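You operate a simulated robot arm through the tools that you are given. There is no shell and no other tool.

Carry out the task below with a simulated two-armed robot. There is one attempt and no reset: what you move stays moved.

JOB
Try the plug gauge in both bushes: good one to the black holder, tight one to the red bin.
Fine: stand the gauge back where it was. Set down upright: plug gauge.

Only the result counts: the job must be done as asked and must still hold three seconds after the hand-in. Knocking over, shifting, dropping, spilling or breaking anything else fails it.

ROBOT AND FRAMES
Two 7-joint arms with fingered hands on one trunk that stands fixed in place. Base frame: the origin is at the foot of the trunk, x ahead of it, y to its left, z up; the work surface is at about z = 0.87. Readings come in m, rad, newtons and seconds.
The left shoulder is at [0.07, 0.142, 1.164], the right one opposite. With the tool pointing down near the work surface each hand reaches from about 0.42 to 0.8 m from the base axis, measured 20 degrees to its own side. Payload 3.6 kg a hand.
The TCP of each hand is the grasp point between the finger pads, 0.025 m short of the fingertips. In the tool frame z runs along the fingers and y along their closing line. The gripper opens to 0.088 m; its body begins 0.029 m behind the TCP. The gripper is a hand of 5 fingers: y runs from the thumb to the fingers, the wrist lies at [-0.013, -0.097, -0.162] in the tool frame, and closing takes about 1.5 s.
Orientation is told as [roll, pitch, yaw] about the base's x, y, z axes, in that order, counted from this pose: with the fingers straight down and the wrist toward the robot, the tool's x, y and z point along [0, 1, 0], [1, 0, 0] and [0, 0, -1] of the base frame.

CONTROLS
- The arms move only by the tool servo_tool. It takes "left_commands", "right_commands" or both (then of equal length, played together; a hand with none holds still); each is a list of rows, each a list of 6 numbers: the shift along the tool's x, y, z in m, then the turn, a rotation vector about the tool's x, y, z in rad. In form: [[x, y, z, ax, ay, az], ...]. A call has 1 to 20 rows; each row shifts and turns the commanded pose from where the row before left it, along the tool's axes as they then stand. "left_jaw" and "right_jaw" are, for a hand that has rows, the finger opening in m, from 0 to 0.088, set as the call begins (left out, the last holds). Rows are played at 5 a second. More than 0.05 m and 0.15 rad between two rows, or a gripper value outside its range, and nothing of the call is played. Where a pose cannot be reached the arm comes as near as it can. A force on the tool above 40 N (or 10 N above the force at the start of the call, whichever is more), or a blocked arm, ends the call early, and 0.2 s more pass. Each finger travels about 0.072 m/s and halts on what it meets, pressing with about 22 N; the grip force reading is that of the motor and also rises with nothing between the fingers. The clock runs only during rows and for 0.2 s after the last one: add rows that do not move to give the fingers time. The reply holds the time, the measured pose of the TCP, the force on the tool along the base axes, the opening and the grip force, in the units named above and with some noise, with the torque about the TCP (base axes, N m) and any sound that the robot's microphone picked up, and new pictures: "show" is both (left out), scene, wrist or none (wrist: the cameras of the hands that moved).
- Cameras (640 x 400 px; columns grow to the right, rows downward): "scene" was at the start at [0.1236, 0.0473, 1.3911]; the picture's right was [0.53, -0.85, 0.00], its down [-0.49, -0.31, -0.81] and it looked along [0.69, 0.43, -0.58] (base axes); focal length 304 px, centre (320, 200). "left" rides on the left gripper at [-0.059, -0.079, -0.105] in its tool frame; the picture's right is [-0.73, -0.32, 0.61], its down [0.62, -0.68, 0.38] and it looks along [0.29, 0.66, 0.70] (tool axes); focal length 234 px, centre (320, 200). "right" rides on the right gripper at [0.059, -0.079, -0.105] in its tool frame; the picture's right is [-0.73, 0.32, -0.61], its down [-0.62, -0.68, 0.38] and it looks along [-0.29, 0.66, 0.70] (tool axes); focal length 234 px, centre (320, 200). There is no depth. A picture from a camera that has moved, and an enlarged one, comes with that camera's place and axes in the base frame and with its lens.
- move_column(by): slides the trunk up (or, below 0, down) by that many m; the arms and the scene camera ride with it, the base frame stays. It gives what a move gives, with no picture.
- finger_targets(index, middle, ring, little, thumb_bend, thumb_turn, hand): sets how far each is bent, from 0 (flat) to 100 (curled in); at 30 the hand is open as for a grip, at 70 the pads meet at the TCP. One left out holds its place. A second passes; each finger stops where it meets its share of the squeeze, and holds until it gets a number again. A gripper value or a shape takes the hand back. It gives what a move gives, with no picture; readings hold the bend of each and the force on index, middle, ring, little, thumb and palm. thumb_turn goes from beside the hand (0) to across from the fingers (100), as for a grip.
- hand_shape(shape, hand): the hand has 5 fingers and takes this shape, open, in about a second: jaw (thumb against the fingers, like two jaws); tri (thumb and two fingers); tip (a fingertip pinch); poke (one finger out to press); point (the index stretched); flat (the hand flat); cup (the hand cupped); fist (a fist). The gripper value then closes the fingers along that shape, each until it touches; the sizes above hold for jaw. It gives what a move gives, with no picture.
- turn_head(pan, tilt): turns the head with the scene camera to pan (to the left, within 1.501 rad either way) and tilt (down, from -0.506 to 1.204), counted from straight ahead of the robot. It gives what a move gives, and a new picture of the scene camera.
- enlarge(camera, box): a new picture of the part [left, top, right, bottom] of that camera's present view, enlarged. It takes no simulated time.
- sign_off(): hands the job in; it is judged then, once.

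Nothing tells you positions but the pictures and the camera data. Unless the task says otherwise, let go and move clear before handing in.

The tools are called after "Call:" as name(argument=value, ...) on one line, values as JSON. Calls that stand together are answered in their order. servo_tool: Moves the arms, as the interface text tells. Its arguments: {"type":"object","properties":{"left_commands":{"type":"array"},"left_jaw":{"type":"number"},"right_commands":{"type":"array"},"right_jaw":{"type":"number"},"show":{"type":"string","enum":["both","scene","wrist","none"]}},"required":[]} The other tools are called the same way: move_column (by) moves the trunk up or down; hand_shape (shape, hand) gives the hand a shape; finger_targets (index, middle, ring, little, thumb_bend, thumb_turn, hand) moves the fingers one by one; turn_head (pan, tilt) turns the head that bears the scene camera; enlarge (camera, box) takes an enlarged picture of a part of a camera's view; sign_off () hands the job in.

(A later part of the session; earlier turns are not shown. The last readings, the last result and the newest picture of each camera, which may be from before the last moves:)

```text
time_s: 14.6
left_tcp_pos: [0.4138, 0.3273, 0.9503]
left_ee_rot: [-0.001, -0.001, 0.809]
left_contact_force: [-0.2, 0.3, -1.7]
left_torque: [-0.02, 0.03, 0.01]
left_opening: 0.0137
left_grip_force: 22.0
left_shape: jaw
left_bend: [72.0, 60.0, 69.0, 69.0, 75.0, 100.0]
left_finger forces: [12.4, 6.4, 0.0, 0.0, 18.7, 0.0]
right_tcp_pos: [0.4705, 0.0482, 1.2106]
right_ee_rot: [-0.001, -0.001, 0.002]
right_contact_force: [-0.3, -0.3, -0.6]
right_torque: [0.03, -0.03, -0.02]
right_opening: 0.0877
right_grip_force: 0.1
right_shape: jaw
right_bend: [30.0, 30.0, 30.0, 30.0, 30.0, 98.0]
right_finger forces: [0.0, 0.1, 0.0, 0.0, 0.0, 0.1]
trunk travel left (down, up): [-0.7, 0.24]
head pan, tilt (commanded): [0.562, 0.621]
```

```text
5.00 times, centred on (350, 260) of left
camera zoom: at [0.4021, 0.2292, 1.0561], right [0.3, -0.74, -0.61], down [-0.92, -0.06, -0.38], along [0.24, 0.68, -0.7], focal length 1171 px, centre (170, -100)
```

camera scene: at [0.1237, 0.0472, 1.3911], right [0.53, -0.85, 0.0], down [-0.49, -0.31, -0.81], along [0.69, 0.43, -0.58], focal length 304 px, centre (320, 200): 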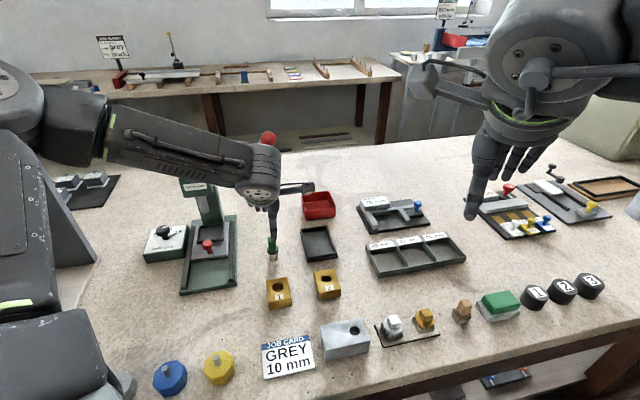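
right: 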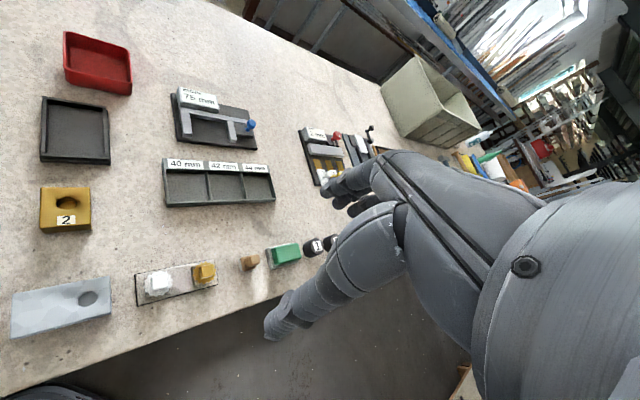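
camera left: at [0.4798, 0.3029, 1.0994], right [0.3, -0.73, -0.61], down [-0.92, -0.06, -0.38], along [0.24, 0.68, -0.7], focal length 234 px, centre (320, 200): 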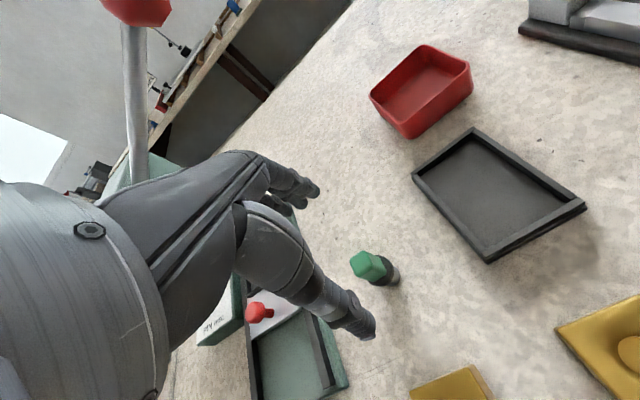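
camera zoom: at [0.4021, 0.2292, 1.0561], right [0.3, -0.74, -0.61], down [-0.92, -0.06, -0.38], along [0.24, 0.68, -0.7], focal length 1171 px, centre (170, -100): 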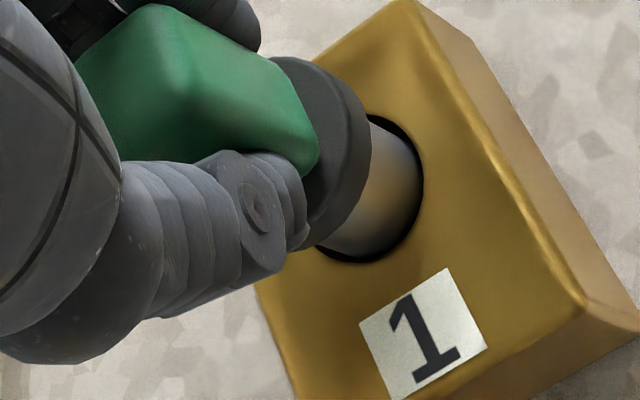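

The pin is about 4.5 mm inside hole 1 with no contact force. I'll go deeper to confirm it enters fully.

Call:
servo_tool(left_commands=[[0, 0, 0.003, 0, 0, 0], [0, 0, 0.003, 0, 0, 0], [0, 0, 0.003, 0, 0, 0], [0, 0, 0.003, 0, 0, 0], [0, 0, 0.002, 0, 0, 0], [0, 0, 0, 0, 0, 0], [0, 0, 0, 0, 0, 0]], show="none")

Call:
enlarge(camera="scene", box=[264, 264, 296, 304])

Call:
enlarge(camera="left", box=[310, 220, 390, 300])

```text
time_s: 16.2
left_tcp_pos: [0.4137, 0.3282, 0.9363]
left_ee_rot: [-0.001, 0.0, 0.807]
left_contact_force: [-0.4, 0.6, -1.3]
left_torque: [0.01, -0.01, 0.01]
left_opening: 0.0138
left_grip_force: 21.7
left_shape: jaw
left_bend: [72.0, 60.0, 69.0, 69.0, 75.0, 100.0]
left_finger forces: [12.5, 6.3, 0.1, 0.1, 18.7, 0.0]
right_tcp_pos: [0.4699, 0.0474, 1.2114]
right_ee_rot: [0.001, -0.002, -0.001]
right_contact_force: [0.6, -1.1, 0.4]
right_torque: [-0.01, -0.01, 0.01]
right_opening: 0.0876
right_grip_force: 0.1
right_shape: jaw
right_bend: [30.0, 30.0, 30.0, 30.0, 30.0, 98.0]
right_finger forces: [0.0, 0.0, 0.0, 0.0, 0.0, 0.0]
trunk travel left (down, up): [-0.7, 0.24]
head pan, tilt (commanded): [0.562, 0.621]
```

```text
10.00 times, centred on (280, 284) of scene
camera zoom: at [0.1238, 0.0474, 1.3911], right [0.53, -0.85, 0.0], down [-0.49, -0.31, -0.81], along [0.69, 0.43, -0.58], focal length 3044 px, centre (720, -640)
```

zoom: 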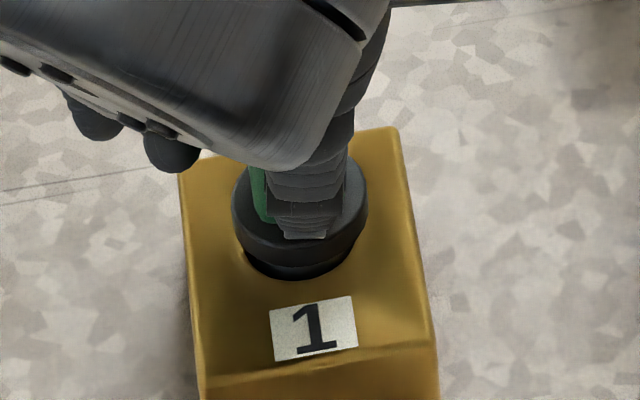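

```text
5.00 times, centred on (350, 260) of left
camera zoom: at [0.4024, 0.2291, 1.0422], right [0.3, -0.73, -0.61], down [-0.92, -0.06, -0.38], along [0.24, 0.68, -0.7], focal length 1171 px, centre (170, -100)
```

zoom: 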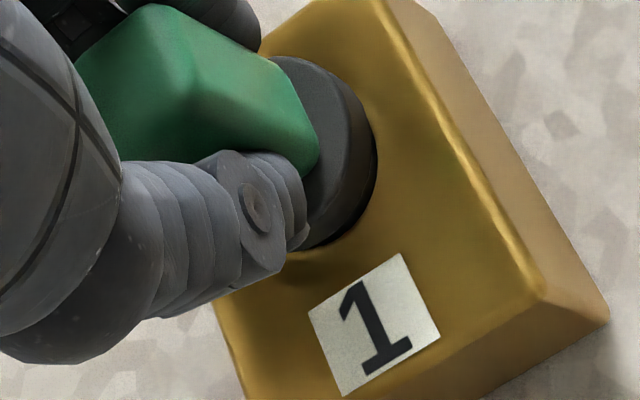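

The pin went in about 18 mm with no resistance and the bush didn't move, so bush 1 is the good one. I'll lift out and move over bush 2.

Call:
servo_tool(left_commands=[[0, 0, -0.005, 0, 0, 0], [0, 0, -0.01, 0, 0, 0], [0, 0, -0.015, 0, 0, 0], [0, 0, -0.016, 0, 0, 0], [-0.0198, -0.0006, 0, 0, 0, 0], [-0.0198, -0.0006, 0, 0, 0, 0], [-0.0198, -0.0007, 0, 0, 0, 0], [-0.0199, -0.0007, 0, 0, 0, 0], [-0.0199, -0.0007, 0, 0, 0, 0], [0, 0, 0, 0, 0, 0], [0, 0, 0, 0, 0, 0], [0, 0, 0, 0, 0, 0]], show="none")

Call:
enlarge(camera="scene", box=[304, 244, 352, 304])

Call:
enlarge(camera="left", box=[300, 190, 420, 310])

```text
time_s: 18.8
left_tcp_pos: [0.4839, 0.2569, 0.9842]
left_ee_rot: [0.0, 0.0, 0.808]
left_contact_force: [0.3, 0.3, -1.5]
left_torque: [-0.01, -0.01, -0.01]
left_opening: 0.0135
left_grip_force: 21.4
left_shape: jaw
left_bend: [72.0, 60.0, 69.0, 69.0, 75.0, 100.0]
left_finger forces: [12.4, 6.4, 0.0, 0.1, 18.7, 0.1]
right_tcp_pos: [0.4699, 0.048, 1.2114]
right_ee_rot: [0.0, 0.0, 0.0]
right_contact_force: [0.2, 0.4, -0.6]
right_torque: [0.02, 0.0, 0.01]
right_opening: 0.0877
right_grip_force: 0.1
right_shape: jaw
right_bend: [30.0, 30.0, 30.0, 30.0, 30.0, 98.0]
right_finger forces: [0.0, 0.0, 0.1, 0.1, 0.0, 0.0]
trunk travel left (down, up): [-0.7, 0.24]
head pan, tilt (commanded): [0.562, 0.621]
```

```text
6.67 times, centred on (328, 274) of scene
camera zoom: at [0.124, 0.0471, 1.3911], right [0.53, -0.85, 0.0], down [-0.49, -0.31, -0.81], along [0.69, 0.43, -0.58], focal length 2029 px, centre (267, -293)
```

zoom: 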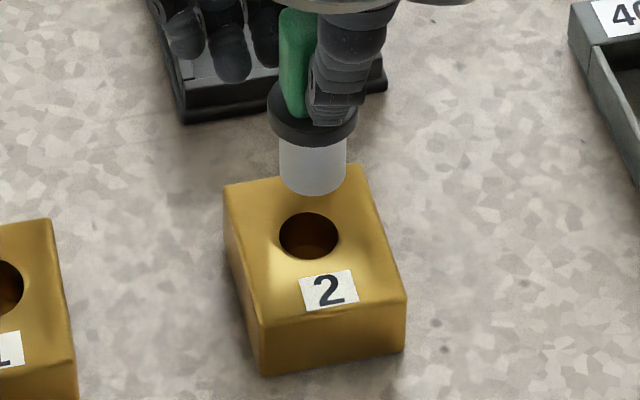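

```text
3.33 times, centred on (360, 250) of left
camera zoom: at [0.4724, 0.158, 1.0885], right [0.3, -0.73, -0.61], down [-0.92, -0.06, -0.38], along [0.24, 0.68, -0.7], focal length 781 px, centre (187, 33)
```

zoom: 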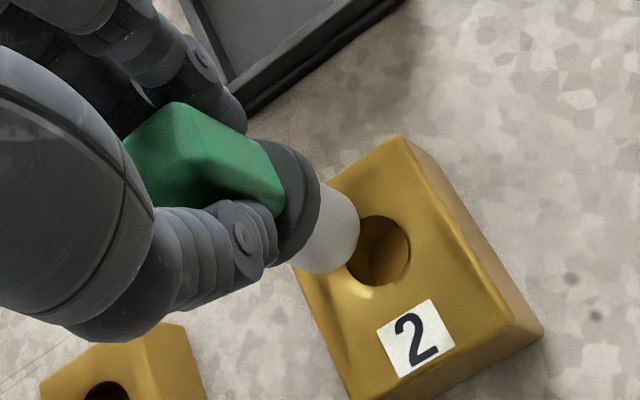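

Bush 2's hole looks narrower than the pin. I'll lower to just above it and check alignment before a gentle try.

Call:
servo_tool(left_commands=[[0.0004, -0.0006, 0.008, 0, 0, 0], [0, 0, 0.008, 0, 0, 0], [0, 0, 0.008, 0, 0, 0], [0, 0, 0, 0, 0, 0], [0, 0, 0, 0, 0, 0]], show="none")

Call:
enlarge(camera="scene", box=[312, 258, 344, 298])

Call:
enlarge(camera="left", box=[310, 220, 390, 300])

```text
time_s: 20.0
left_tcp_pos: [0.4831, 0.2565, 0.9572]
left_ee_rot: [-0.001, 0.001, 0.807]
left_contact_force: [-0.1, 0.9, -1.1]
left_torque: [-0.04, 0.0, 0.02]
left_opening: 0.0136
left_grip_force: 21.4
left_shape: jaw
left_bend: [72.0, 60.0, 69.0, 69.0, 75.0, 100.0]
left_finger forces: [12.3, 6.5, 0.0, 0.1, 18.7, 0.0]
right_tcp_pos: [0.4712, 0.0477, 1.2118]
right_ee_rot: [0.0, -0.001, 0.0]
right_contact_force: [-0.2, -0.4, -0.3]
right_torque: [0.0, -0.02, 0.0]
right_opening: 0.0876
right_grip_force: 0.0
right_shape: jaw
right_bend: [30.0, 30.0, 30.0, 30.0, 30.0, 98.0]
right_finger forces: [0.0, 0.0, 0.0, 0.0, 0.0, 0.0]
trunk travel left (down, up): [-0.7, 0.24]
head pan, tilt (commanded): [0.562, 0.621]
```

```text
10.00 times, centred on (328, 278) of scene
camera zoom: at [0.1238, 0.0473, 1.3911], right [0.53, -0.85, 0.0], down [-0.49, -0.31, -0.81], along [0.69, 0.43, -0.58], focal length 3044 px, centre (240, -580)
```

zoom: 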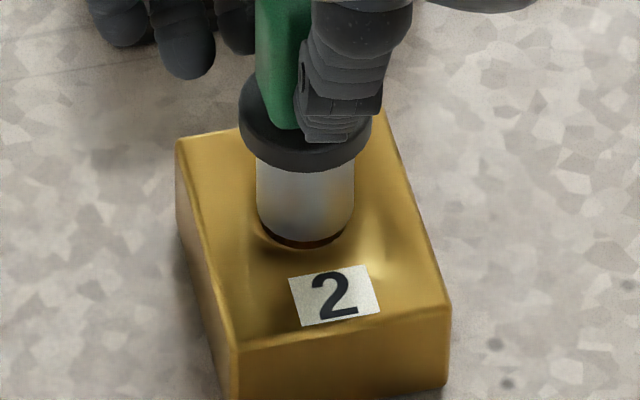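

```text
5.00 times, centred on (350, 260) of left
camera zoom: at [0.4713, 0.1582, 1.0633], right [0.3, -0.73, -0.61], down [-0.92, -0.06, -0.38], along [0.24, 0.68, -0.7], focal length 1171 px, centre (170, -100)
```

zoom: 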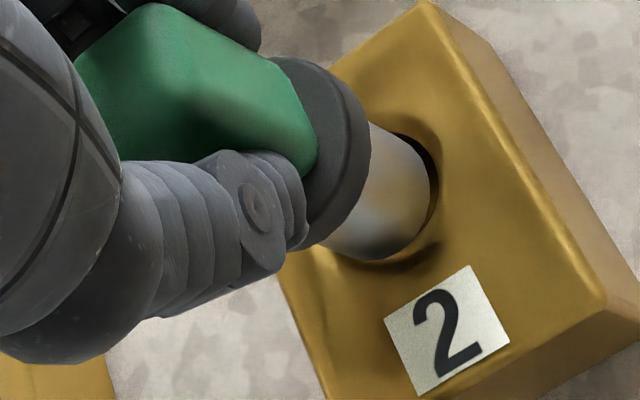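

It's aligned to within 1 mm and about 3 mm above the hole. I'll press down very gently in half-millimetre steps.

Call:
servo_tool(left_commands=[[0, 0, 0.0007, 0, 0, 0], [0, 0, 0.0007, 0, 0, 0], [0, 0, 0.0007, 0, 0, 0], [0, 0, 0.0007, 0, 0, 0], [0, 0, 0.0005, 0, 0, 0], [0, 0, 0, 0, 0, 0]], show="none")

Call:
enlarge(camera="scene", box=[312, 258, 344, 298])

```text
time_s: 21.4
left_tcp_pos: [0.4815, 0.2576, 0.956]
left_ee_rot: [-0.001, 0.0, 0.808]
left_contact_force: [1.1, -0.8, 4.6]
left_torque: [0.04, -0.06, 0.0]
left_opening: 0.0139
left_grip_force: 22.2
left_shape: jaw
left_bend: [72.0, 60.0, 69.0, 69.0, 75.0, 100.0]
left_finger forces: [13.0, 6.8, 0.0, 0.0, 19.6, 0.0]
right_tcp_pos: [0.4696, 0.0471, 1.2105]
right_ee_rot: [0.0, 0.0, 0.001]
right_contact_force: [0.8, -0.8, 0.1]
right_torque: [0.0, 0.02, 0.01]
right_opening: 0.0879
right_grip_force: 0.0
right_shape: jaw
right_bend: [30.0, 30.0, 30.0, 30.0, 30.0, 98.0]
right_finger forces: [0.0, 0.1, 0.0, 0.0, 0.1, 0.0]
trunk travel left (down, up): [-0.7, 0.24]
head pan, tilt (commanded): [0.562, 0.621]
```

```text
10.00 times, centred on (328, 278) of scene
camera zoom: at [0.1232, 0.0468, 1.3913], right [0.53, -0.85, 0.0], down [-0.49, -0.31, -0.81], along [0.69, 0.43, -0.58], focal length 3044 px, centre (240, -580)
```

zoom: 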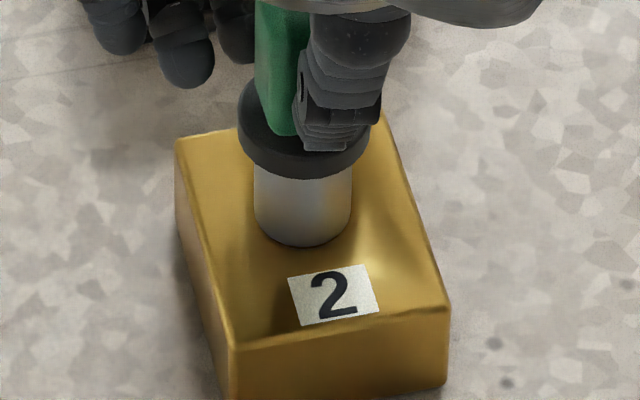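

The pin stops on top of bush 2 with a 5 N upward push and covers the hole completely, so bush 2 is the tight one. I'll lift off and carry the gauge back to its original spot.

Call:
servo_tool(left_commands=[[0, 0, -0.005, 0, 0, 0], [0, 0, -0.01, 0, 0, 0], [0, 0, -0.014, 0, 0, 0], [0.0161, 0.018, 0, 0, 0, 0], [0.0161, 0.018, 0, 0, 0, 0], [0.0161, 0.018, 0, 0, 0, 0], [0.0162, 0.018, 0, 0, 0, 0], [0.0162, 0.018, 0, 0, 0, 0], [0.0162, 0.0179, 0, 0, 0, 0], [0, 0, 0, 0, 0, 0], [0, 0, 0, 0, 0, 0], [0, 0, 0, 0, 0, 0]], show="none")

Call:
enlarge(camera="scene", box=[258, 218, 290, 258])

Call:
enlarge(camera="left", box=[310, 215, 378, 281])

Call:
enlarge(camera="scene", box=[240, 170, 370, 320])

```text
time_s: 24.0
left_tcp_pos: [0.4861, 0.4015, 0.9839]
left_ee_rot: [0.001, 0.0, 0.807]
left_contact_force: [-0.5, -0.5, -0.9]
left_torque: [-0.05, 0.02, 0.05]
left_opening: 0.0138
left_grip_force: 21.9
left_shape: jaw
left_bend: [72.0, 60.0, 69.0, 69.0, 75.0, 100.0]
left_finger forces: [12.4, 6.3, 0.0, 0.0, 18.8, 0.0]
right_tcp_pos: [0.471, 0.0469, 1.2117]
right_ee_rot: [0.0, 0.0, 0.0]
right_contact_force: [0.1, -0.2, -0.6]
right_torque: [0.0, -0.01, 0.01]
right_opening: 0.0876
right_grip_force: 0.1
right_shape: jaw
right_bend: [30.0, 30.0, 30.0, 30.0, 30.0, 98.0]
right_finger forces: [0.0, 0.0, 0.1, 0.0, 0.0, 0.0]
trunk travel left (down, up): [-0.7, 0.24]
head pan, tilt (commanded): [0.562, 0.621]
```

```text
10.00 times, centred on (274, 238) of scene
camera zoom: at [0.1237, 0.0477, 1.3911], right [0.53, -0.85, 0.0], down [-0.49, -0.31, -0.81], along [0.69, 0.43, -0.58], focal length 3044 px, centre (780, -180)
```

zoom: 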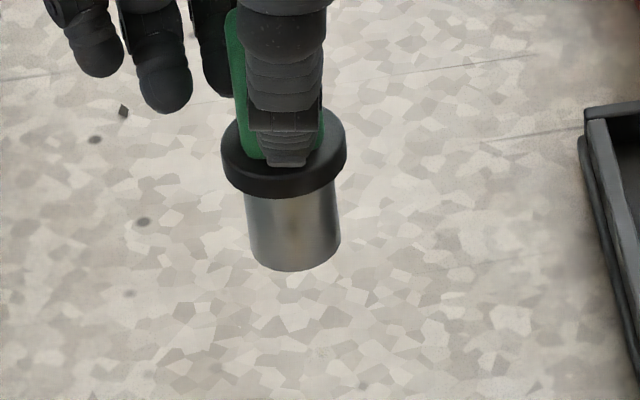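

```text
6.06 times, centred on (344, 248) of left
camera zoom: at [0.4744, 0.3031, 1.089], right [0.3, -0.74, -0.61], down [-0.92, -0.06, -0.38], along [0.24, 0.68, -0.7], focal length 1419 px, centre (174, -91)
```

zoom: 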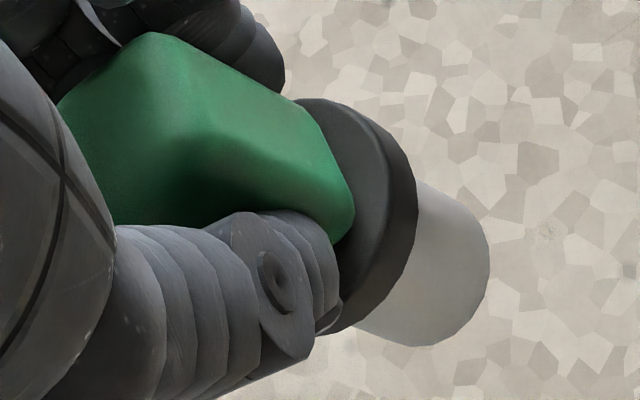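

```text
2.67 times, centred on (305, 245) of scene
camera zoom: at [0.1237, 0.0477, 1.3911], right [0.53, -0.85, 0.0], down [-0.49, -0.31, -0.81], along [0.69, 0.43, -0.58], focal length 812 px, centre (360, 80)
```

zoom: 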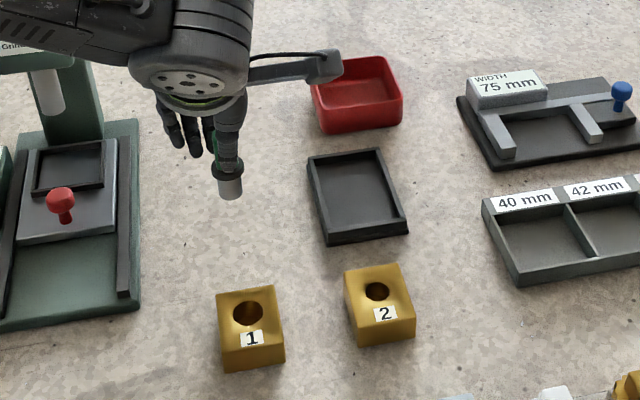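

Both bushes are where they were. The gauge is back over its home spot, about 1.5 mm off, so I'll correct and lower most of the way.

Call:
servo_tool(left_commands=[[-0.0009, 0.0013, 0.012, 0, 0, 0], [0, 0, 0.012, 0, 0, 0], [0, 0, 0.012, 0, 0, 0], [0, 0, 0.01, 0, 0, 0], [0, 0, 0, 0, 0, 0], [0, 0, 0, 0, 0, 0]], show="none")

Call:
enlarge(camera="scene", box=[256, 228, 288, 268])

Call:
enlarge(camera="left", box=[280, 170, 400, 290])

```text
time_s: 25.4
left_tcp_pos: [0.4876, 0.4027, 0.9368]
left_ee_rot: [0.001, 0.0, 0.806]
left_contact_force: [-0.3, 1.1, -1.4]
left_torque: [0.01, 0.01, -0.01]
left_opening: 0.0137
left_grip_force: 22.0
left_shape: jaw
left_bend: [72.0, 60.0, 69.0, 69.0, 75.0, 100.0]
left_finger forces: [12.5, 6.3, 0.0, 0.0, 18.9, 0.0]
right_tcp_pos: [0.4708, 0.047, 1.2116]
right_ee_rot: [0.001, 0.001, 0.0]
right_contact_force: [-0.3, 0.1, 0.2]
right_torque: [-0.02, 0.0, 0.01]
right_opening: 0.0876
right_grip_force: 0.1
right_shape: jaw
right_bend: [30.0, 30.0, 30.0, 30.0, 30.0, 98.0]
right_finger forces: [0.0, 0.0, 0.1, 0.0, 0.0, 0.0]
trunk travel left (down, up): [-0.7, 0.24]
head pan, tilt (commanded): [0.562, 0.621]
```

```text
10.00 times, centred on (272, 248) of scene
camera zoom: at [0.1239, 0.0474, 1.3911], right [0.53, -0.85, 0.0], down [-0.49, -0.31, -0.81], along [0.69, 0.43, -0.58], focal length 3044 px, centre (800, -280)
```

zoom: 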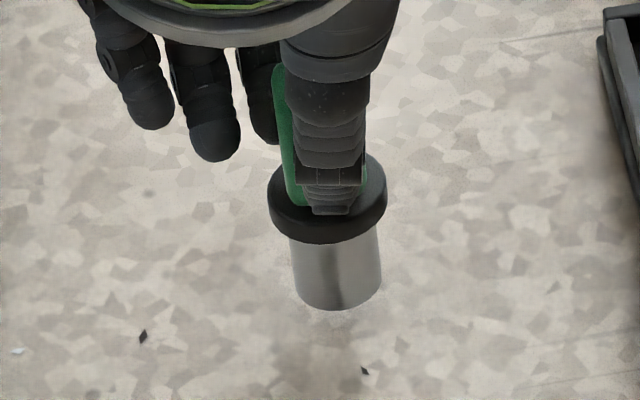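

```text
3.33 times, centred on (340, 230) of left
camera zoom: at [0.477, 0.3036, 1.043], right [0.3, -0.73, -0.61], down [-0.92, -0.06, -0.38], along [0.24, 0.68, -0.7], focal length 781 px, centre (253, 100)
```

zoom: 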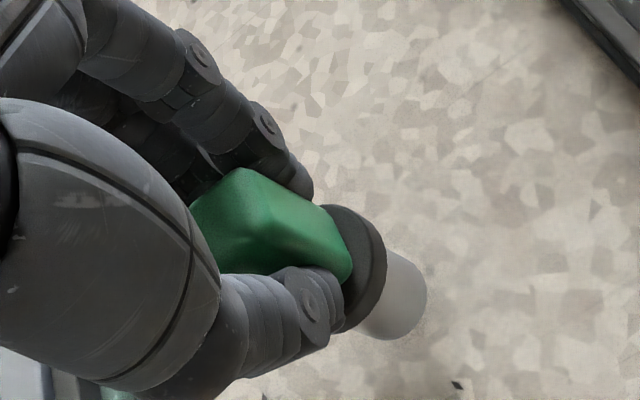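

The pin's bottom edge lines up with its original pixel column, with about 7 mm to go. I'll lower slowly to contact.

Call:
servo_tool(left_commands=[[0.0005, -0.0005, 0.003, 0, 0, 0], [0, 0, 0.002, 0, 0, 0], [0, 0, 0.001, 0, 0, 0], [0, 0, 0.0005, 0, 0, 0], [0, 0, 0.0005, 0, 0, 0], [0, 0, 0, 0, 0, 0], [0, 0, 0, 0, 0, 0]], show="none")

Call:
enlarge(camera="scene", box=[256, 228, 288, 268])

```text
time_s: 27.0
left_tcp_pos: [0.4867, 0.4026, 0.9308]
left_ee_rot: [0.0, 0.001, 0.808]
left_contact_force: [0.4, 0.4, -1.5]
left_torque: [0.0, -0.03, -0.02]
left_opening: 0.0136
left_grip_force: 21.9
left_shape: jaw
left_bend: [72.0, 60.0, 69.0, 69.0, 75.0, 100.0]
left_finger forces: [12.4, 6.3, 0.0, 0.0, 18.8, 0.0]
right_tcp_pos: [0.4704, 0.0473, 1.2118]
right_ee_rot: [0.001, 0.0, 0.0]
right_contact_force: [-0.3, -0.2, 0.6]
right_torque: [0.01, 0.02, -0.01]
right_opening: 0.0878
right_grip_force: 0.1
right_shape: jaw
right_bend: [30.0, 30.0, 30.0, 30.0, 30.0, 98.0]
right_finger forces: [0.0, 0.1, 0.0, 0.0, 0.0, 0.1]
trunk travel left (down, up): [-0.7, 0.24]
head pan, tilt (commanded): [0.562, 0.621]
```

```text
10.00 times, centred on (272, 248) of scene
camera zoom: at [0.1238, 0.0474, 1.3911], right [0.53, -0.85, 0.0], down [-0.49, -0.31, -0.81], along [0.69, 0.43, -0.58], focal length 3044 px, centre (800, -280)
```

zoom: 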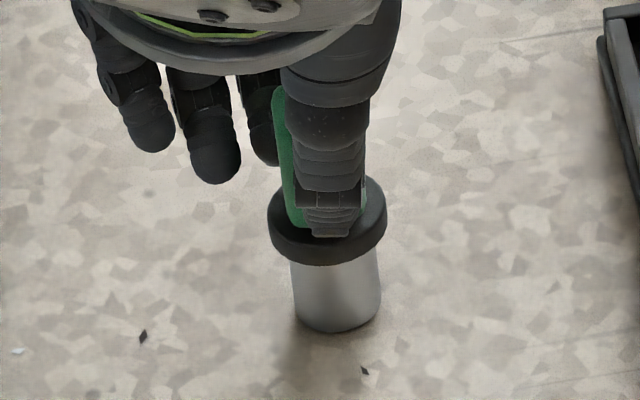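

It's almost touching: the force still reads only the gauge's weight. I'll creep down to contact.

Call:
servo_tool(left_commands=[[0, 0, 0.0004, 0, 0, 0], [0, 0, 0.0004, 0, 0, 0], [0, 0, 0, 0, 0, 0], [0, 0, 0, 0, 0, 0]], show="none")

```text
time_s: 28.0
left_tcp_pos: [0.4878, 0.403, 0.9308]
left_ee_rot: [0.0, 0.0, 0.809]
left_contact_force: [-0.8, -0.7, 0.9]
left_torque: [0.0, 0.0, 0.0]
left_opening: 0.0135
left_grip_force: 22.2
left_shape: jaw
left_bend: [72.0, 60.0, 69.0, 69.0, 75.0, 100.0]
left_finger forces: [12.5, 6.4, 0.1, 0.0, 19.2, 0.0]
right_tcp_pos: [0.4694, 0.0479, 1.2109]
right_ee_rot: [0.0, -0.001, 0.001]
right_contact_force: [-0.3, 0.4, -0.5]
right_torque: [0.01, 0.0, 0.0]
right_opening: 0.0878
right_grip_force: 0.1
right_shape: jaw
right_bend: [30.0, 30.0, 30.0, 30.0, 30.0, 98.0]
right_finger forces: [0.1, 0.0, 0.0, 0.0, 0.0, 0.0]
trunk travel left (down, up): [-0.7, 0.24]
head pan, tilt (commanded): [0.562, 0.621]
```

Call:
enlarge(camera="scene", box=[256, 228, 288, 268])

Call:
enlarge(camera="left", box=[280, 170, 400, 290])

```text
10.00 times, centred on (272, 248) of scene
camera zoom: at [0.1234, 0.047, 1.3912], right [0.53, -0.85, 0.0], down [-0.49, -0.31, -0.81], along [0.69, 0.43, -0.58], focal length 3044 px, centre (800, -280)
```

zoom: 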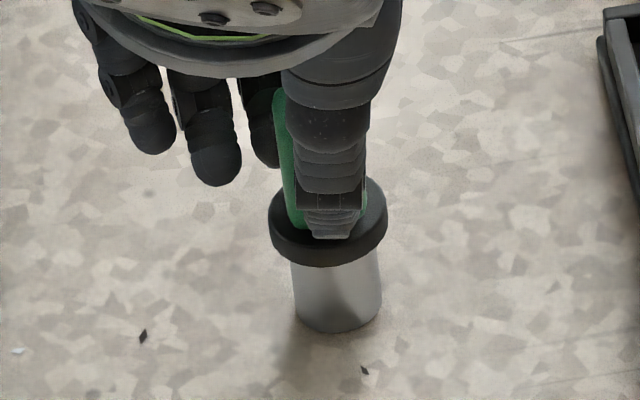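

```text
3.33 times, centred on (340, 230) of left
camera zoom: at [0.4765, 0.304, 1.0356], right [0.3, -0.73, -0.61], down [-0.92, -0.06, -0.38], along [0.24, 0.68, -0.7], focal length 781 px, centre (253, 100)
```

zoom: 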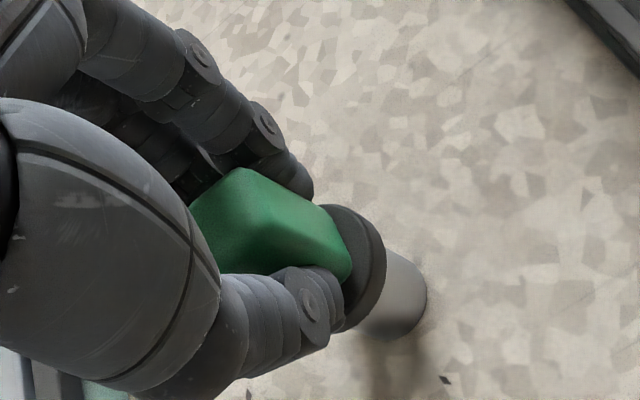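

The gauge is down on its original mark with light contact. I'll open the fingers partway and check that it stands.

Call:
servo_tool(left_commands=[[0, 0, 0, 0, 0, 0], [0, 0, 0, 0, 0, 0], [0, 0, 0, 0, 0, 0], [0, 0, 0, 0, 0, 0], [0, 0, 0, 0, 0, 0]], left_jaw=0.04, show="none")

Call:
enlarge(camera="scene", box=[256, 228, 288, 268])

Call:
enlarge(camera="left", box=[280, 170, 400, 290])

```text
time_s: 29.2
left_tcp_pos: [0.4875, 0.4024, 0.9302]
left_ee_rot: [0.0, 0.001, 0.807]
left_contact_force: [-0.4, 0.7, 0.3]
left_torque: [0.02, 0.02, -0.02]
left_opening: 0.0397
left_grip_force: 0.0
left_shape: jaw
left_bend: [74.0, 46.0, 43.0, 42.0, 71.0, 100.0]
left_finger forces: [0.0, 0.1, 0.0, 0.0, 0.0, 0.0]
right_tcp_pos: [0.4698, 0.0471, 1.212]
right_ee_rot: [-0.001, -0.001, 0.001]
right_contact_force: [0.7, 0.5, 0.4]
right_torque: [0.0, 0.01, -0.05]
right_opening: 0.0879
right_grip_force: 0.0
right_shape: jaw
right_bend: [30.0, 30.0, 30.0, 30.0, 30.0, 98.0]
right_finger forces: [0.1, 0.0, 0.0, 0.1, 0.0, 0.0]
trunk travel left (down, up): [-0.7, 0.24]
head pan, tilt (commanded): [0.562, 0.621]
```

```text
10.00 times, centred on (272, 248) of scene
camera zoom: at [0.1236, 0.0472, 1.3911], right [0.53, -0.85, 0.0], down [-0.49, -0.31, -0.81], along [0.69, 0.43, -0.58], focal length 3044 px, centre (800, -280)
```

zoom: 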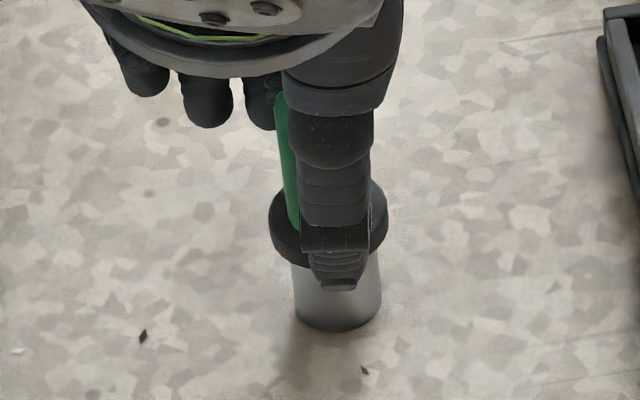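

```text
3.33 times, centred on (340, 230) of left
camera zoom: at [0.4766, 0.3041, 1.0355], right [0.3, -0.73, -0.61], down [-0.92, -0.06, -0.38], along [0.24, 0.68, -0.7], focal length 781 px, centre (253, 100)
```

zoom: 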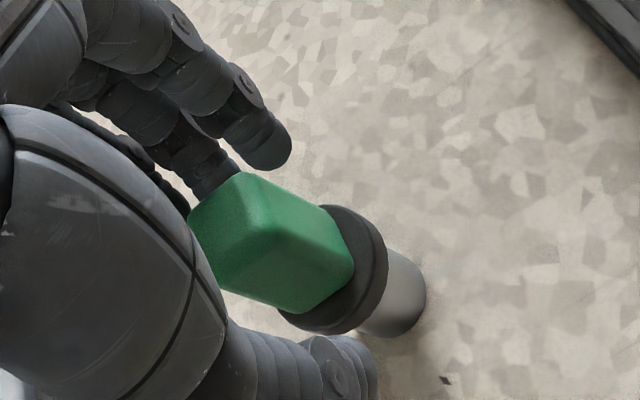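

The gauge stands upright on its own. I'll open fully, lift clear, and back away along tool -y.

Call:
servo_tool(left_commands=[[0, 0, 0, 0, 0, 0], [0, 0, 0, 0, 0, 0], [0, 0, 0, 0, 0, 0], [0, 0, 0, 0, 0, 0], [0, 0, -0.015, 0, 0, 0], [0, 0, -0.025, 0, 0, 0], [0, 0, -0.025, 0, 0, 0], [0, -0.03, 0, 0, 0, 0], [0, -0.03, 0, 0, 0, 0], [0, -0.03, 0, 0, 0, 0], [0, -0.015, 0, 0, 0, 0], [0, 0, 0, 0, 0, 0], [0, 0, 0, 0, 0, 0]], left_jaw=0.088)

Call:
enlarge(camera="scene", box=[256, 228, 288, 268])

Call:
enlarge(camera="left", box=[340, 180, 420, 260])

Call:
enlarge(camera="left", box=[340, 60, 540, 220])

```text
time_s: 32.0
left_tcp_pos: [0.4155, 0.324, 0.9956]
left_ee_rot: [0.001, 0.0, 0.809]
left_contact_force: [-0.2, -1.1, 0.3]
left_torque: [-0.01, -0.05, 0.0]
left_opening: 0.0877
left_grip_force: 0.0
left_shape: jaw
left_bend: [30.0, 30.0, 30.0, 30.0, 30.0, 98.0]
left_finger forces: [0.0, 0.0, 0.1, 0.0, 0.0, 0.1]
right_tcp_pos: [0.4695, 0.0475, 1.2122]
right_ee_rot: [0.0, 0.003, 0.0]
right_contact_force: [-0.1, 0.3, 0.3]
right_torque: [0.02, 0.0, 0.01]
right_opening: 0.0876
right_grip_force: 0.0
right_shape: jaw
right_bend: [30.0, 30.0, 30.0, 30.0, 30.0, 98.0]
right_finger forces: [0.0, 0.0, 0.0, 0.0, 0.0, 0.0]
trunk travel left (down, up): [-0.7, 0.24]
head pan, tilt (commanded): [0.562, 0.621]
camera scene: at [0.1236, 0.0471, 1.3912], right [0.53, -0.85, 0.0], down [-0.49, -0.31, -0.81], along [0.69, 0.43, -0.58], focal length 304 px, centre (320, 200)
camera left: at [0.4038, 0.2263, 1.1007], right [0.3, -0.73, -0.61], down [-0.92, -0.06, -0.38], along [0.24, 0.68, -0.7], focal length 234 px, centre (320, 200)
```

scene: 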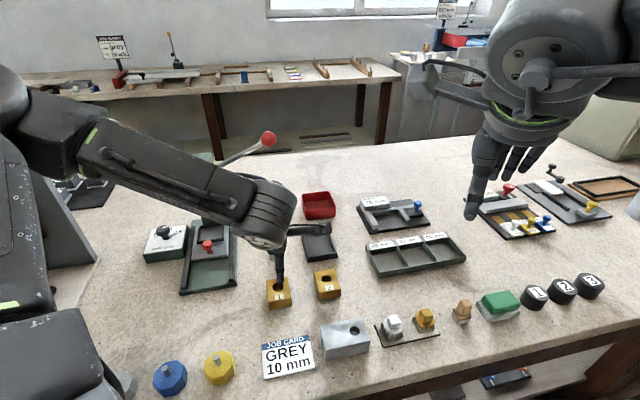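
left: 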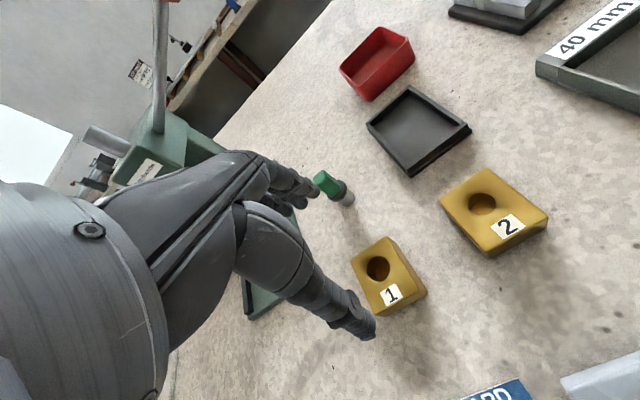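

```text
10.00 times, centred on (272, 248) of scene
camera zoom: at [0.1236, 0.0471, 1.3912], right [0.53, -0.85, 0.0], down [-0.49, -0.31, -0.81], along [0.69, 0.43, -0.58], focal length 3044 px, centre (800, -280)
```

zoom: 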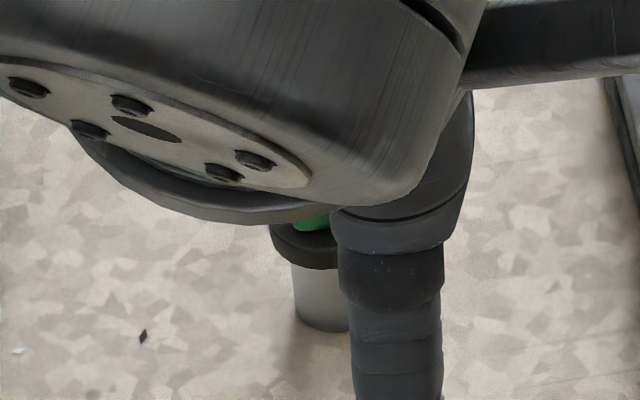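

```text
5.00 times, centred on (380, 220) of left
camera zoom: at [0.4038, 0.2263, 1.1007], right [0.3, -0.73, -0.61], down [-0.92, -0.06, -0.38], along [0.24, 0.68, -0.7], focal length 1171 px, centre (20, 100)
```

zoom: 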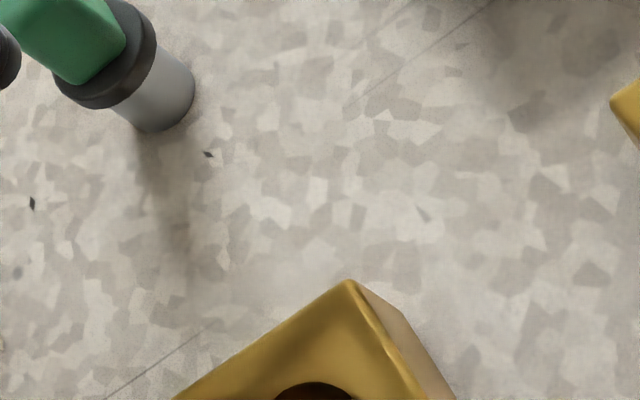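

```text
2.50 times, centred on (440, 140) of left
camera zoom: at [0.4038, 0.2263, 1.1007], right [0.3, -0.73, -0.61], down [-0.92, -0.06, -0.38], along [0.24, 0.68, -0.7], focal length 585 px, centre (20, 350)
```

zoom: 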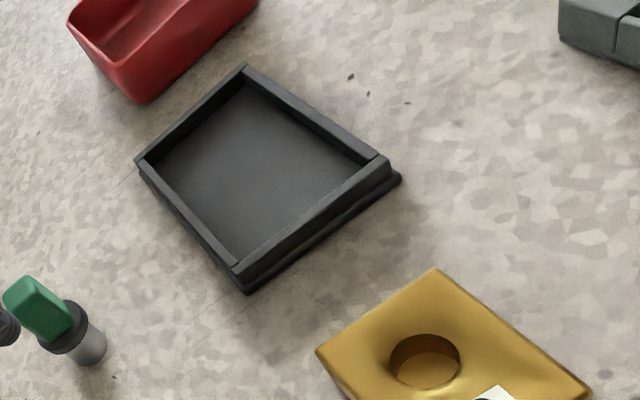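

The gauge stands at its original place. Next is bush 1: I'll centre over the block and lower partway to check finger clearance, especially near the press base.

Call:
servo_tool(left_commands=[[0.0039, -0.0033, 0.015, 0, 0, 0], [0, 0, 0.015, 0, 0, 0], [0, 0, 0.015, 0, 0, 0], [0, 0, 0, 0, 0, 0], [0, 0, 0, 0, 0, 0]], show="none")

Call:
enlarge(camera="scene", box=[220, 220, 320, 320])

Call:
enlarge(camera="left", box=[220, 140, 440, 360])

```text
time_s: 33.2
left_tcp_pos: [0.4103, 0.3284, 0.9497]
left_ee_rot: [0.0, 0.001, 0.808]
left_contact_force: [-0.6, 0.8, 0.0]
left_torque: [-0.02, 0.01, 0.02]
left_opening: 0.0878
left_grip_force: 0.1
left_shape: jaw
left_bend: [30.0, 30.0, 30.0, 30.0, 30.0, 98.0]
left_finger forces: [0.1, 0.0, 0.0, 0.1, 0.0, 0.1]
right_tcp_pos: [0.4713, 0.0473, 1.2116]
right_ee_rot: [-0.001, 0.001, 0.001]
right_contact_force: [0.8, 0.7, -0.4]
right_torque: [0.0, 0.02, 0.01]
right_opening: 0.0877
right_grip_force: 0.2
right_shape: jaw
right_bend: [30.0, 30.0, 30.0, 30.0, 30.0, 98.0]
right_finger forces: [0.0, 0.0, 0.1, 0.1, 0.0, 0.0]
trunk travel left (down, up): [-0.7, 0.24]
head pan, tilt (commanded): [0.562, 0.621]
```

```text
4.00 times, centred on (270, 270) of scene
camera zoom: at [0.1237, 0.0471, 1.3911], right [0.53, -0.85, 0.0], down [-0.49, -0.31, -0.81], along [0.69, 0.43, -0.58], focal length 1217 px, centre (520, -80)
```

zoom: 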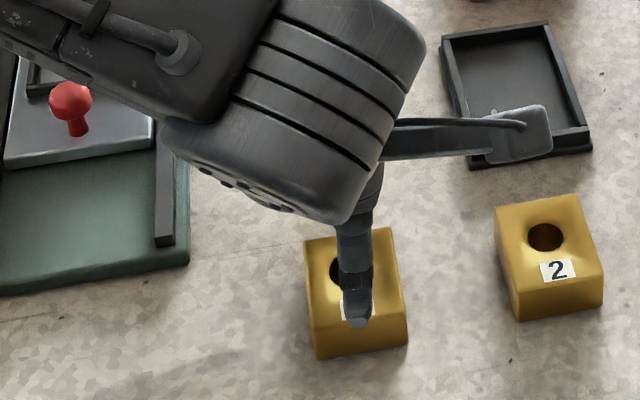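

```text
1.82 times, centred on (330, 250) of left
camera zoom: at [0.3985, 0.2287, 1.0554], right [0.3, -0.73, -0.61], down [-0.92, -0.06, -0.38], along [0.24, 0.68, -0.7], focal length 426 px, centre (302, 109)
```

zoom: 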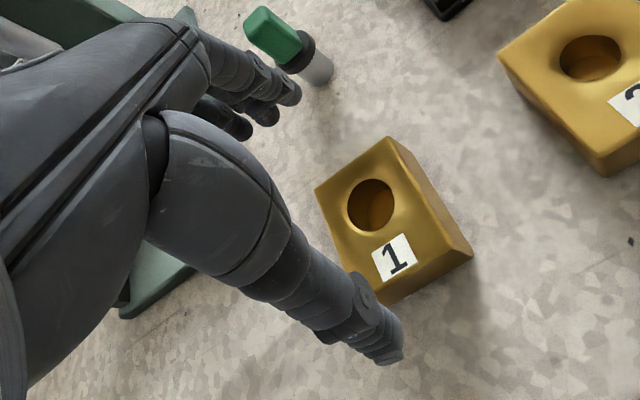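

The fingers clear the gauge and the press base, and the thumb is centred on bush 1. I'll lower to grip height, then close.

Call:
servo_tool(left_commands=[[-0.0016, -0.0014, 0.012, 0, 0, 0], [0, 0, 0.012, 0, 0, 0], [0, 0, 0.01, 0, 0, 0], [0, 0, 0.0065, 0, 0, 0], [0, 0, 0, 0, 0, 0], [0, 0, 0, 0, 0, 0]], show="none")

Call:
enlarge(camera="scene", box=[220, 220, 320, 320])

Call:
enlarge(camera="left", box=[220, 140, 440, 360])

```text
time_s: 34.6
left_tcp_pos: [0.4104, 0.3248, 0.9111]
left_ee_rot: [-0.001, 0.0, 0.81]
left_contact_force: [0.8, -0.3, 0.2]
left_torque: [0.0, 0.04, -0.02]
left_opening: 0.0878
left_grip_force: 0.0
left_shape: jaw
left_bend: [30.0, 30.0, 30.0, 30.0, 30.0, 98.0]
left_finger forces: [0.0, 0.0, 0.0, 0.0, 0.0, 0.0]
right_tcp_pos: [0.4699, 0.0477, 1.212]
right_ee_rot: [0.001, -0.001, -0.001]
right_contact_force: [0.7, 0.1, -0.1]
right_torque: [0.02, 0.02, 0.01]
right_opening: 0.0876
right_grip_force: 0.0
right_shape: jaw
right_bend: [30.0, 30.0, 30.0, 30.0, 30.0, 98.0]
right_finger forces: [0.0, 0.0, 0.1, 0.0, 0.0, 0.1]
trunk travel left (down, up): [-0.7, 0.24]
head pan, tilt (commanded): [0.562, 0.621]
```

```text
4.00 times, centred on (270, 270) of scene
camera zoom: at [0.1237, 0.0472, 1.3911], right [0.53, -0.85, 0.0], down [-0.49, -0.31, -0.81], along [0.69, 0.43, -0.58], focal length 1217 px, centre (520, -80)
```

zoom: 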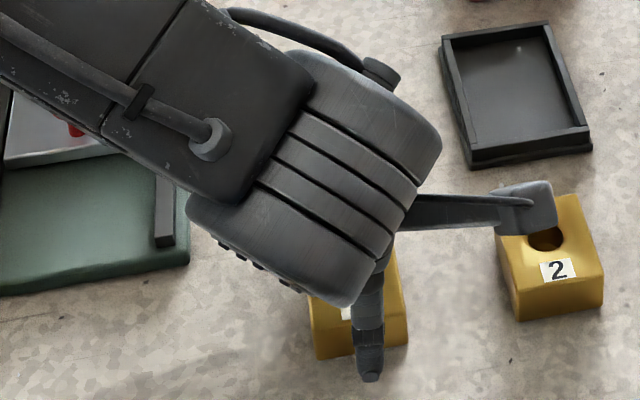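

```text
1.82 times, centred on (330, 250) of left
camera zoom: at [0.3991, 0.2261, 1.016], right [0.3, -0.73, -0.61], down [-0.92, -0.06, -0.38], along [0.24, 0.68, -0.7], focal length 426 px, centre (302, 109)
```

zoom: 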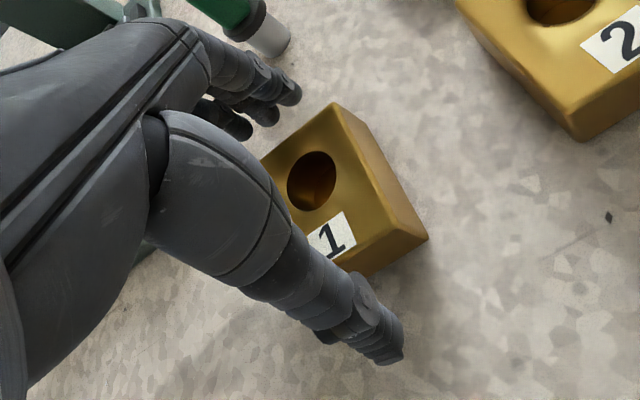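

The hand straddles bush 1 with the tips about 12 mm below its top face. I'll close on it.

Call:
servo_tool(left_commands=[[0, 0, 0.0015, 0, 0, 0], [0, 0, 0, 0, 0, 0], [0, 0, 0, 0, 0, 0], [0, 0, 0, 0, 0, 0], [0, 0, 0, 0, 0, 0], [0, 0, 0, 0, 0, 0], [0, 0, 0, 0, 0, 0]], left_jaw=0.035, show="none")

Call:
enlarge(camera="scene", box=[220, 220, 320, 320])

Call:
enlarge(camera="left", box=[220, 140, 440, 360])

```text
time_s: 36.2
left_tcp_pos: [0.4101, 0.3247, 0.909]
left_ee_rot: [0.002, 0.0, 0.807]
left_contact_force: [-0.9, -0.1, -1.7]
left_torque: [0.01, -0.05, -0.03]
left_opening: 0.0499
left_grip_force: 22.2
left_shape: jaw
left_bend: [29.0, 40.0, 44.0, 42.0, 67.0, 100.0]
left_finger forces: [11.9, 6.7, 0.1, 0.1, 19.2, 0.0]
right_tcp_pos: [0.4719, 0.0469, 1.2125]
right_ee_rot: [0.001, 0.0, -0.001]
right_contact_force: [-0.1, 1.0, -0.2]
right_torque: [-0.01, 0.02, 0.01]
right_opening: 0.0875
right_grip_force: 0.1
right_shape: jaw
right_bend: [30.0, 30.0, 30.0, 30.0, 30.0, 98.0]
right_finger forces: [0.0, 0.0, 0.1, 0.0, 0.0, 0.0]
trunk travel left (down, up): [-0.7, 0.24]
head pan, tilt (commanded): [0.562, 0.621]
```

```text
4.00 times, centred on (270, 270) of scene
camera zoom: at [0.1236, 0.0471, 1.3912], right [0.53, -0.85, 0.0], down [-0.49, -0.31, -0.81], along [0.69, 0.43, -0.58], focal length 1217 px, centre (520, -80)
```

zoom: 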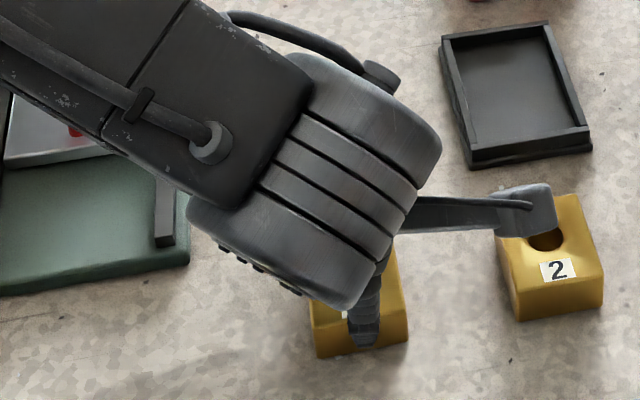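

```text
1.82 times, centred on (330, 250) of left
camera zoom: at [0.399, 0.226, 1.0147], right [0.3, -0.73, -0.61], down [-0.92, -0.06, -0.38], along [0.24, 0.68, -0.7], focal length 426 px, centre (302, 109)
```

zoom: 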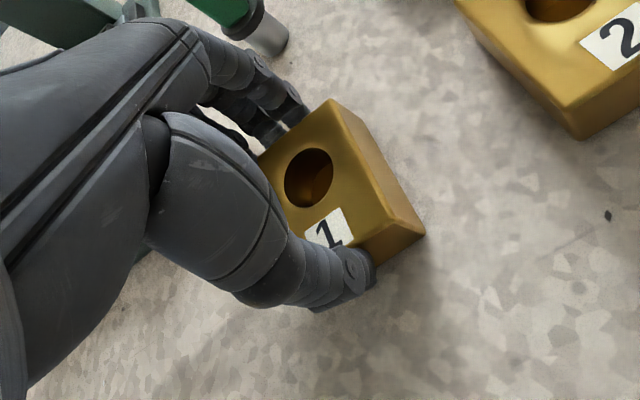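

Bush 1 is gripped with thumb 19 N against index and middle. I'll lift a little and check that it comes up level.

Call:
servo_tool(left_commands=[[0, 0, -0.005, 0, 0, 0], [0, 0, -0.01, 0, 0, 0], [0, 0, -0.01, 0, 0, 0], [0, 0, 0, 0, 0, 0], [0, 0, 0, 0, 0, 0]], show="none")

Call:
enlarge(camera="scene", box=[240, 230, 310, 310])

Call:
enlarge(camera="left", box=[220, 140, 440, 360])

```text
time_s: 37.4
left_tcp_pos: [0.4106, 0.3234, 0.9334]
left_ee_rot: [-0.001, 0.0, 0.809]
left_contact_force: [-0.5, 0.5, -1.1]
left_torque: [-0.01, 0.0, 0.01]
left_opening: 0.0503
left_grip_force: 21.9
left_shape: jaw
left_bend: [29.0, 40.0, 44.0, 42.0, 67.0, 100.0]
left_finger forces: [12.2, 6.9, 0.0, 0.0, 19.1, 0.0]
right_tcp_pos: [0.4709, 0.0469, 1.2108]
right_ee_rot: [0.0, 0.0, 0.0]
right_contact_force: [-0.2, 0.7, 0.2]
right_torque: [-0.04, 0.01, 0.0]
right_opening: 0.0876
right_grip_force: 0.0
right_shape: jaw
right_bend: [30.0, 30.0, 30.0, 30.0, 30.0, 98.0]
right_finger forces: [0.1, 0.0, 0.0, 0.0, 0.1, 0.0]
trunk travel left (down, up): [-0.7, 0.24]
head pan, tilt (commanded): [0.562, 0.621]
```

```text
5.00 times, centred on (275, 270) of scene
camera zoom: at [0.1238, 0.0474, 1.3911], right [0.53, -0.85, 0.0], down [-0.49, -0.31, -0.81], along [0.69, 0.43, -0.58], focal length 1522 px, centre (545, -150)
```

zoom: 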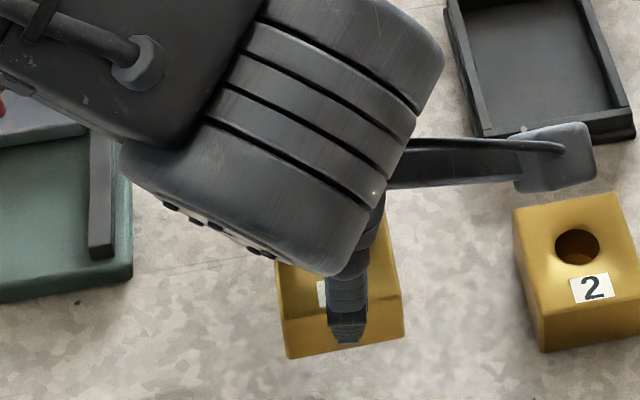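

```text
1.82 times, centred on (330, 250) of left
camera zoom: at [0.3995, 0.2254, 1.0396], right [0.3, -0.73, -0.61], down [-0.92, -0.06, -0.38], along [0.24, 0.68, -0.7], focal length 426 px, centre (302, 109)
```

zoom: 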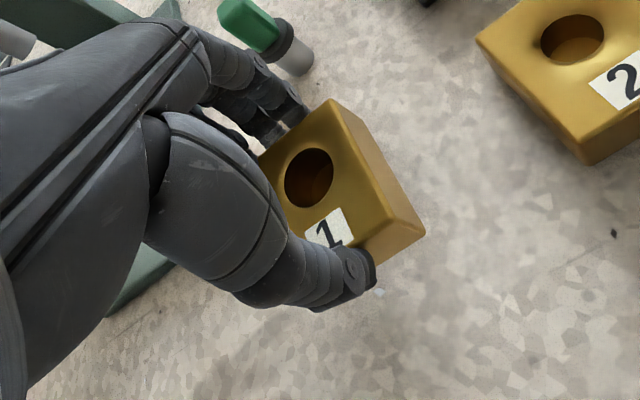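

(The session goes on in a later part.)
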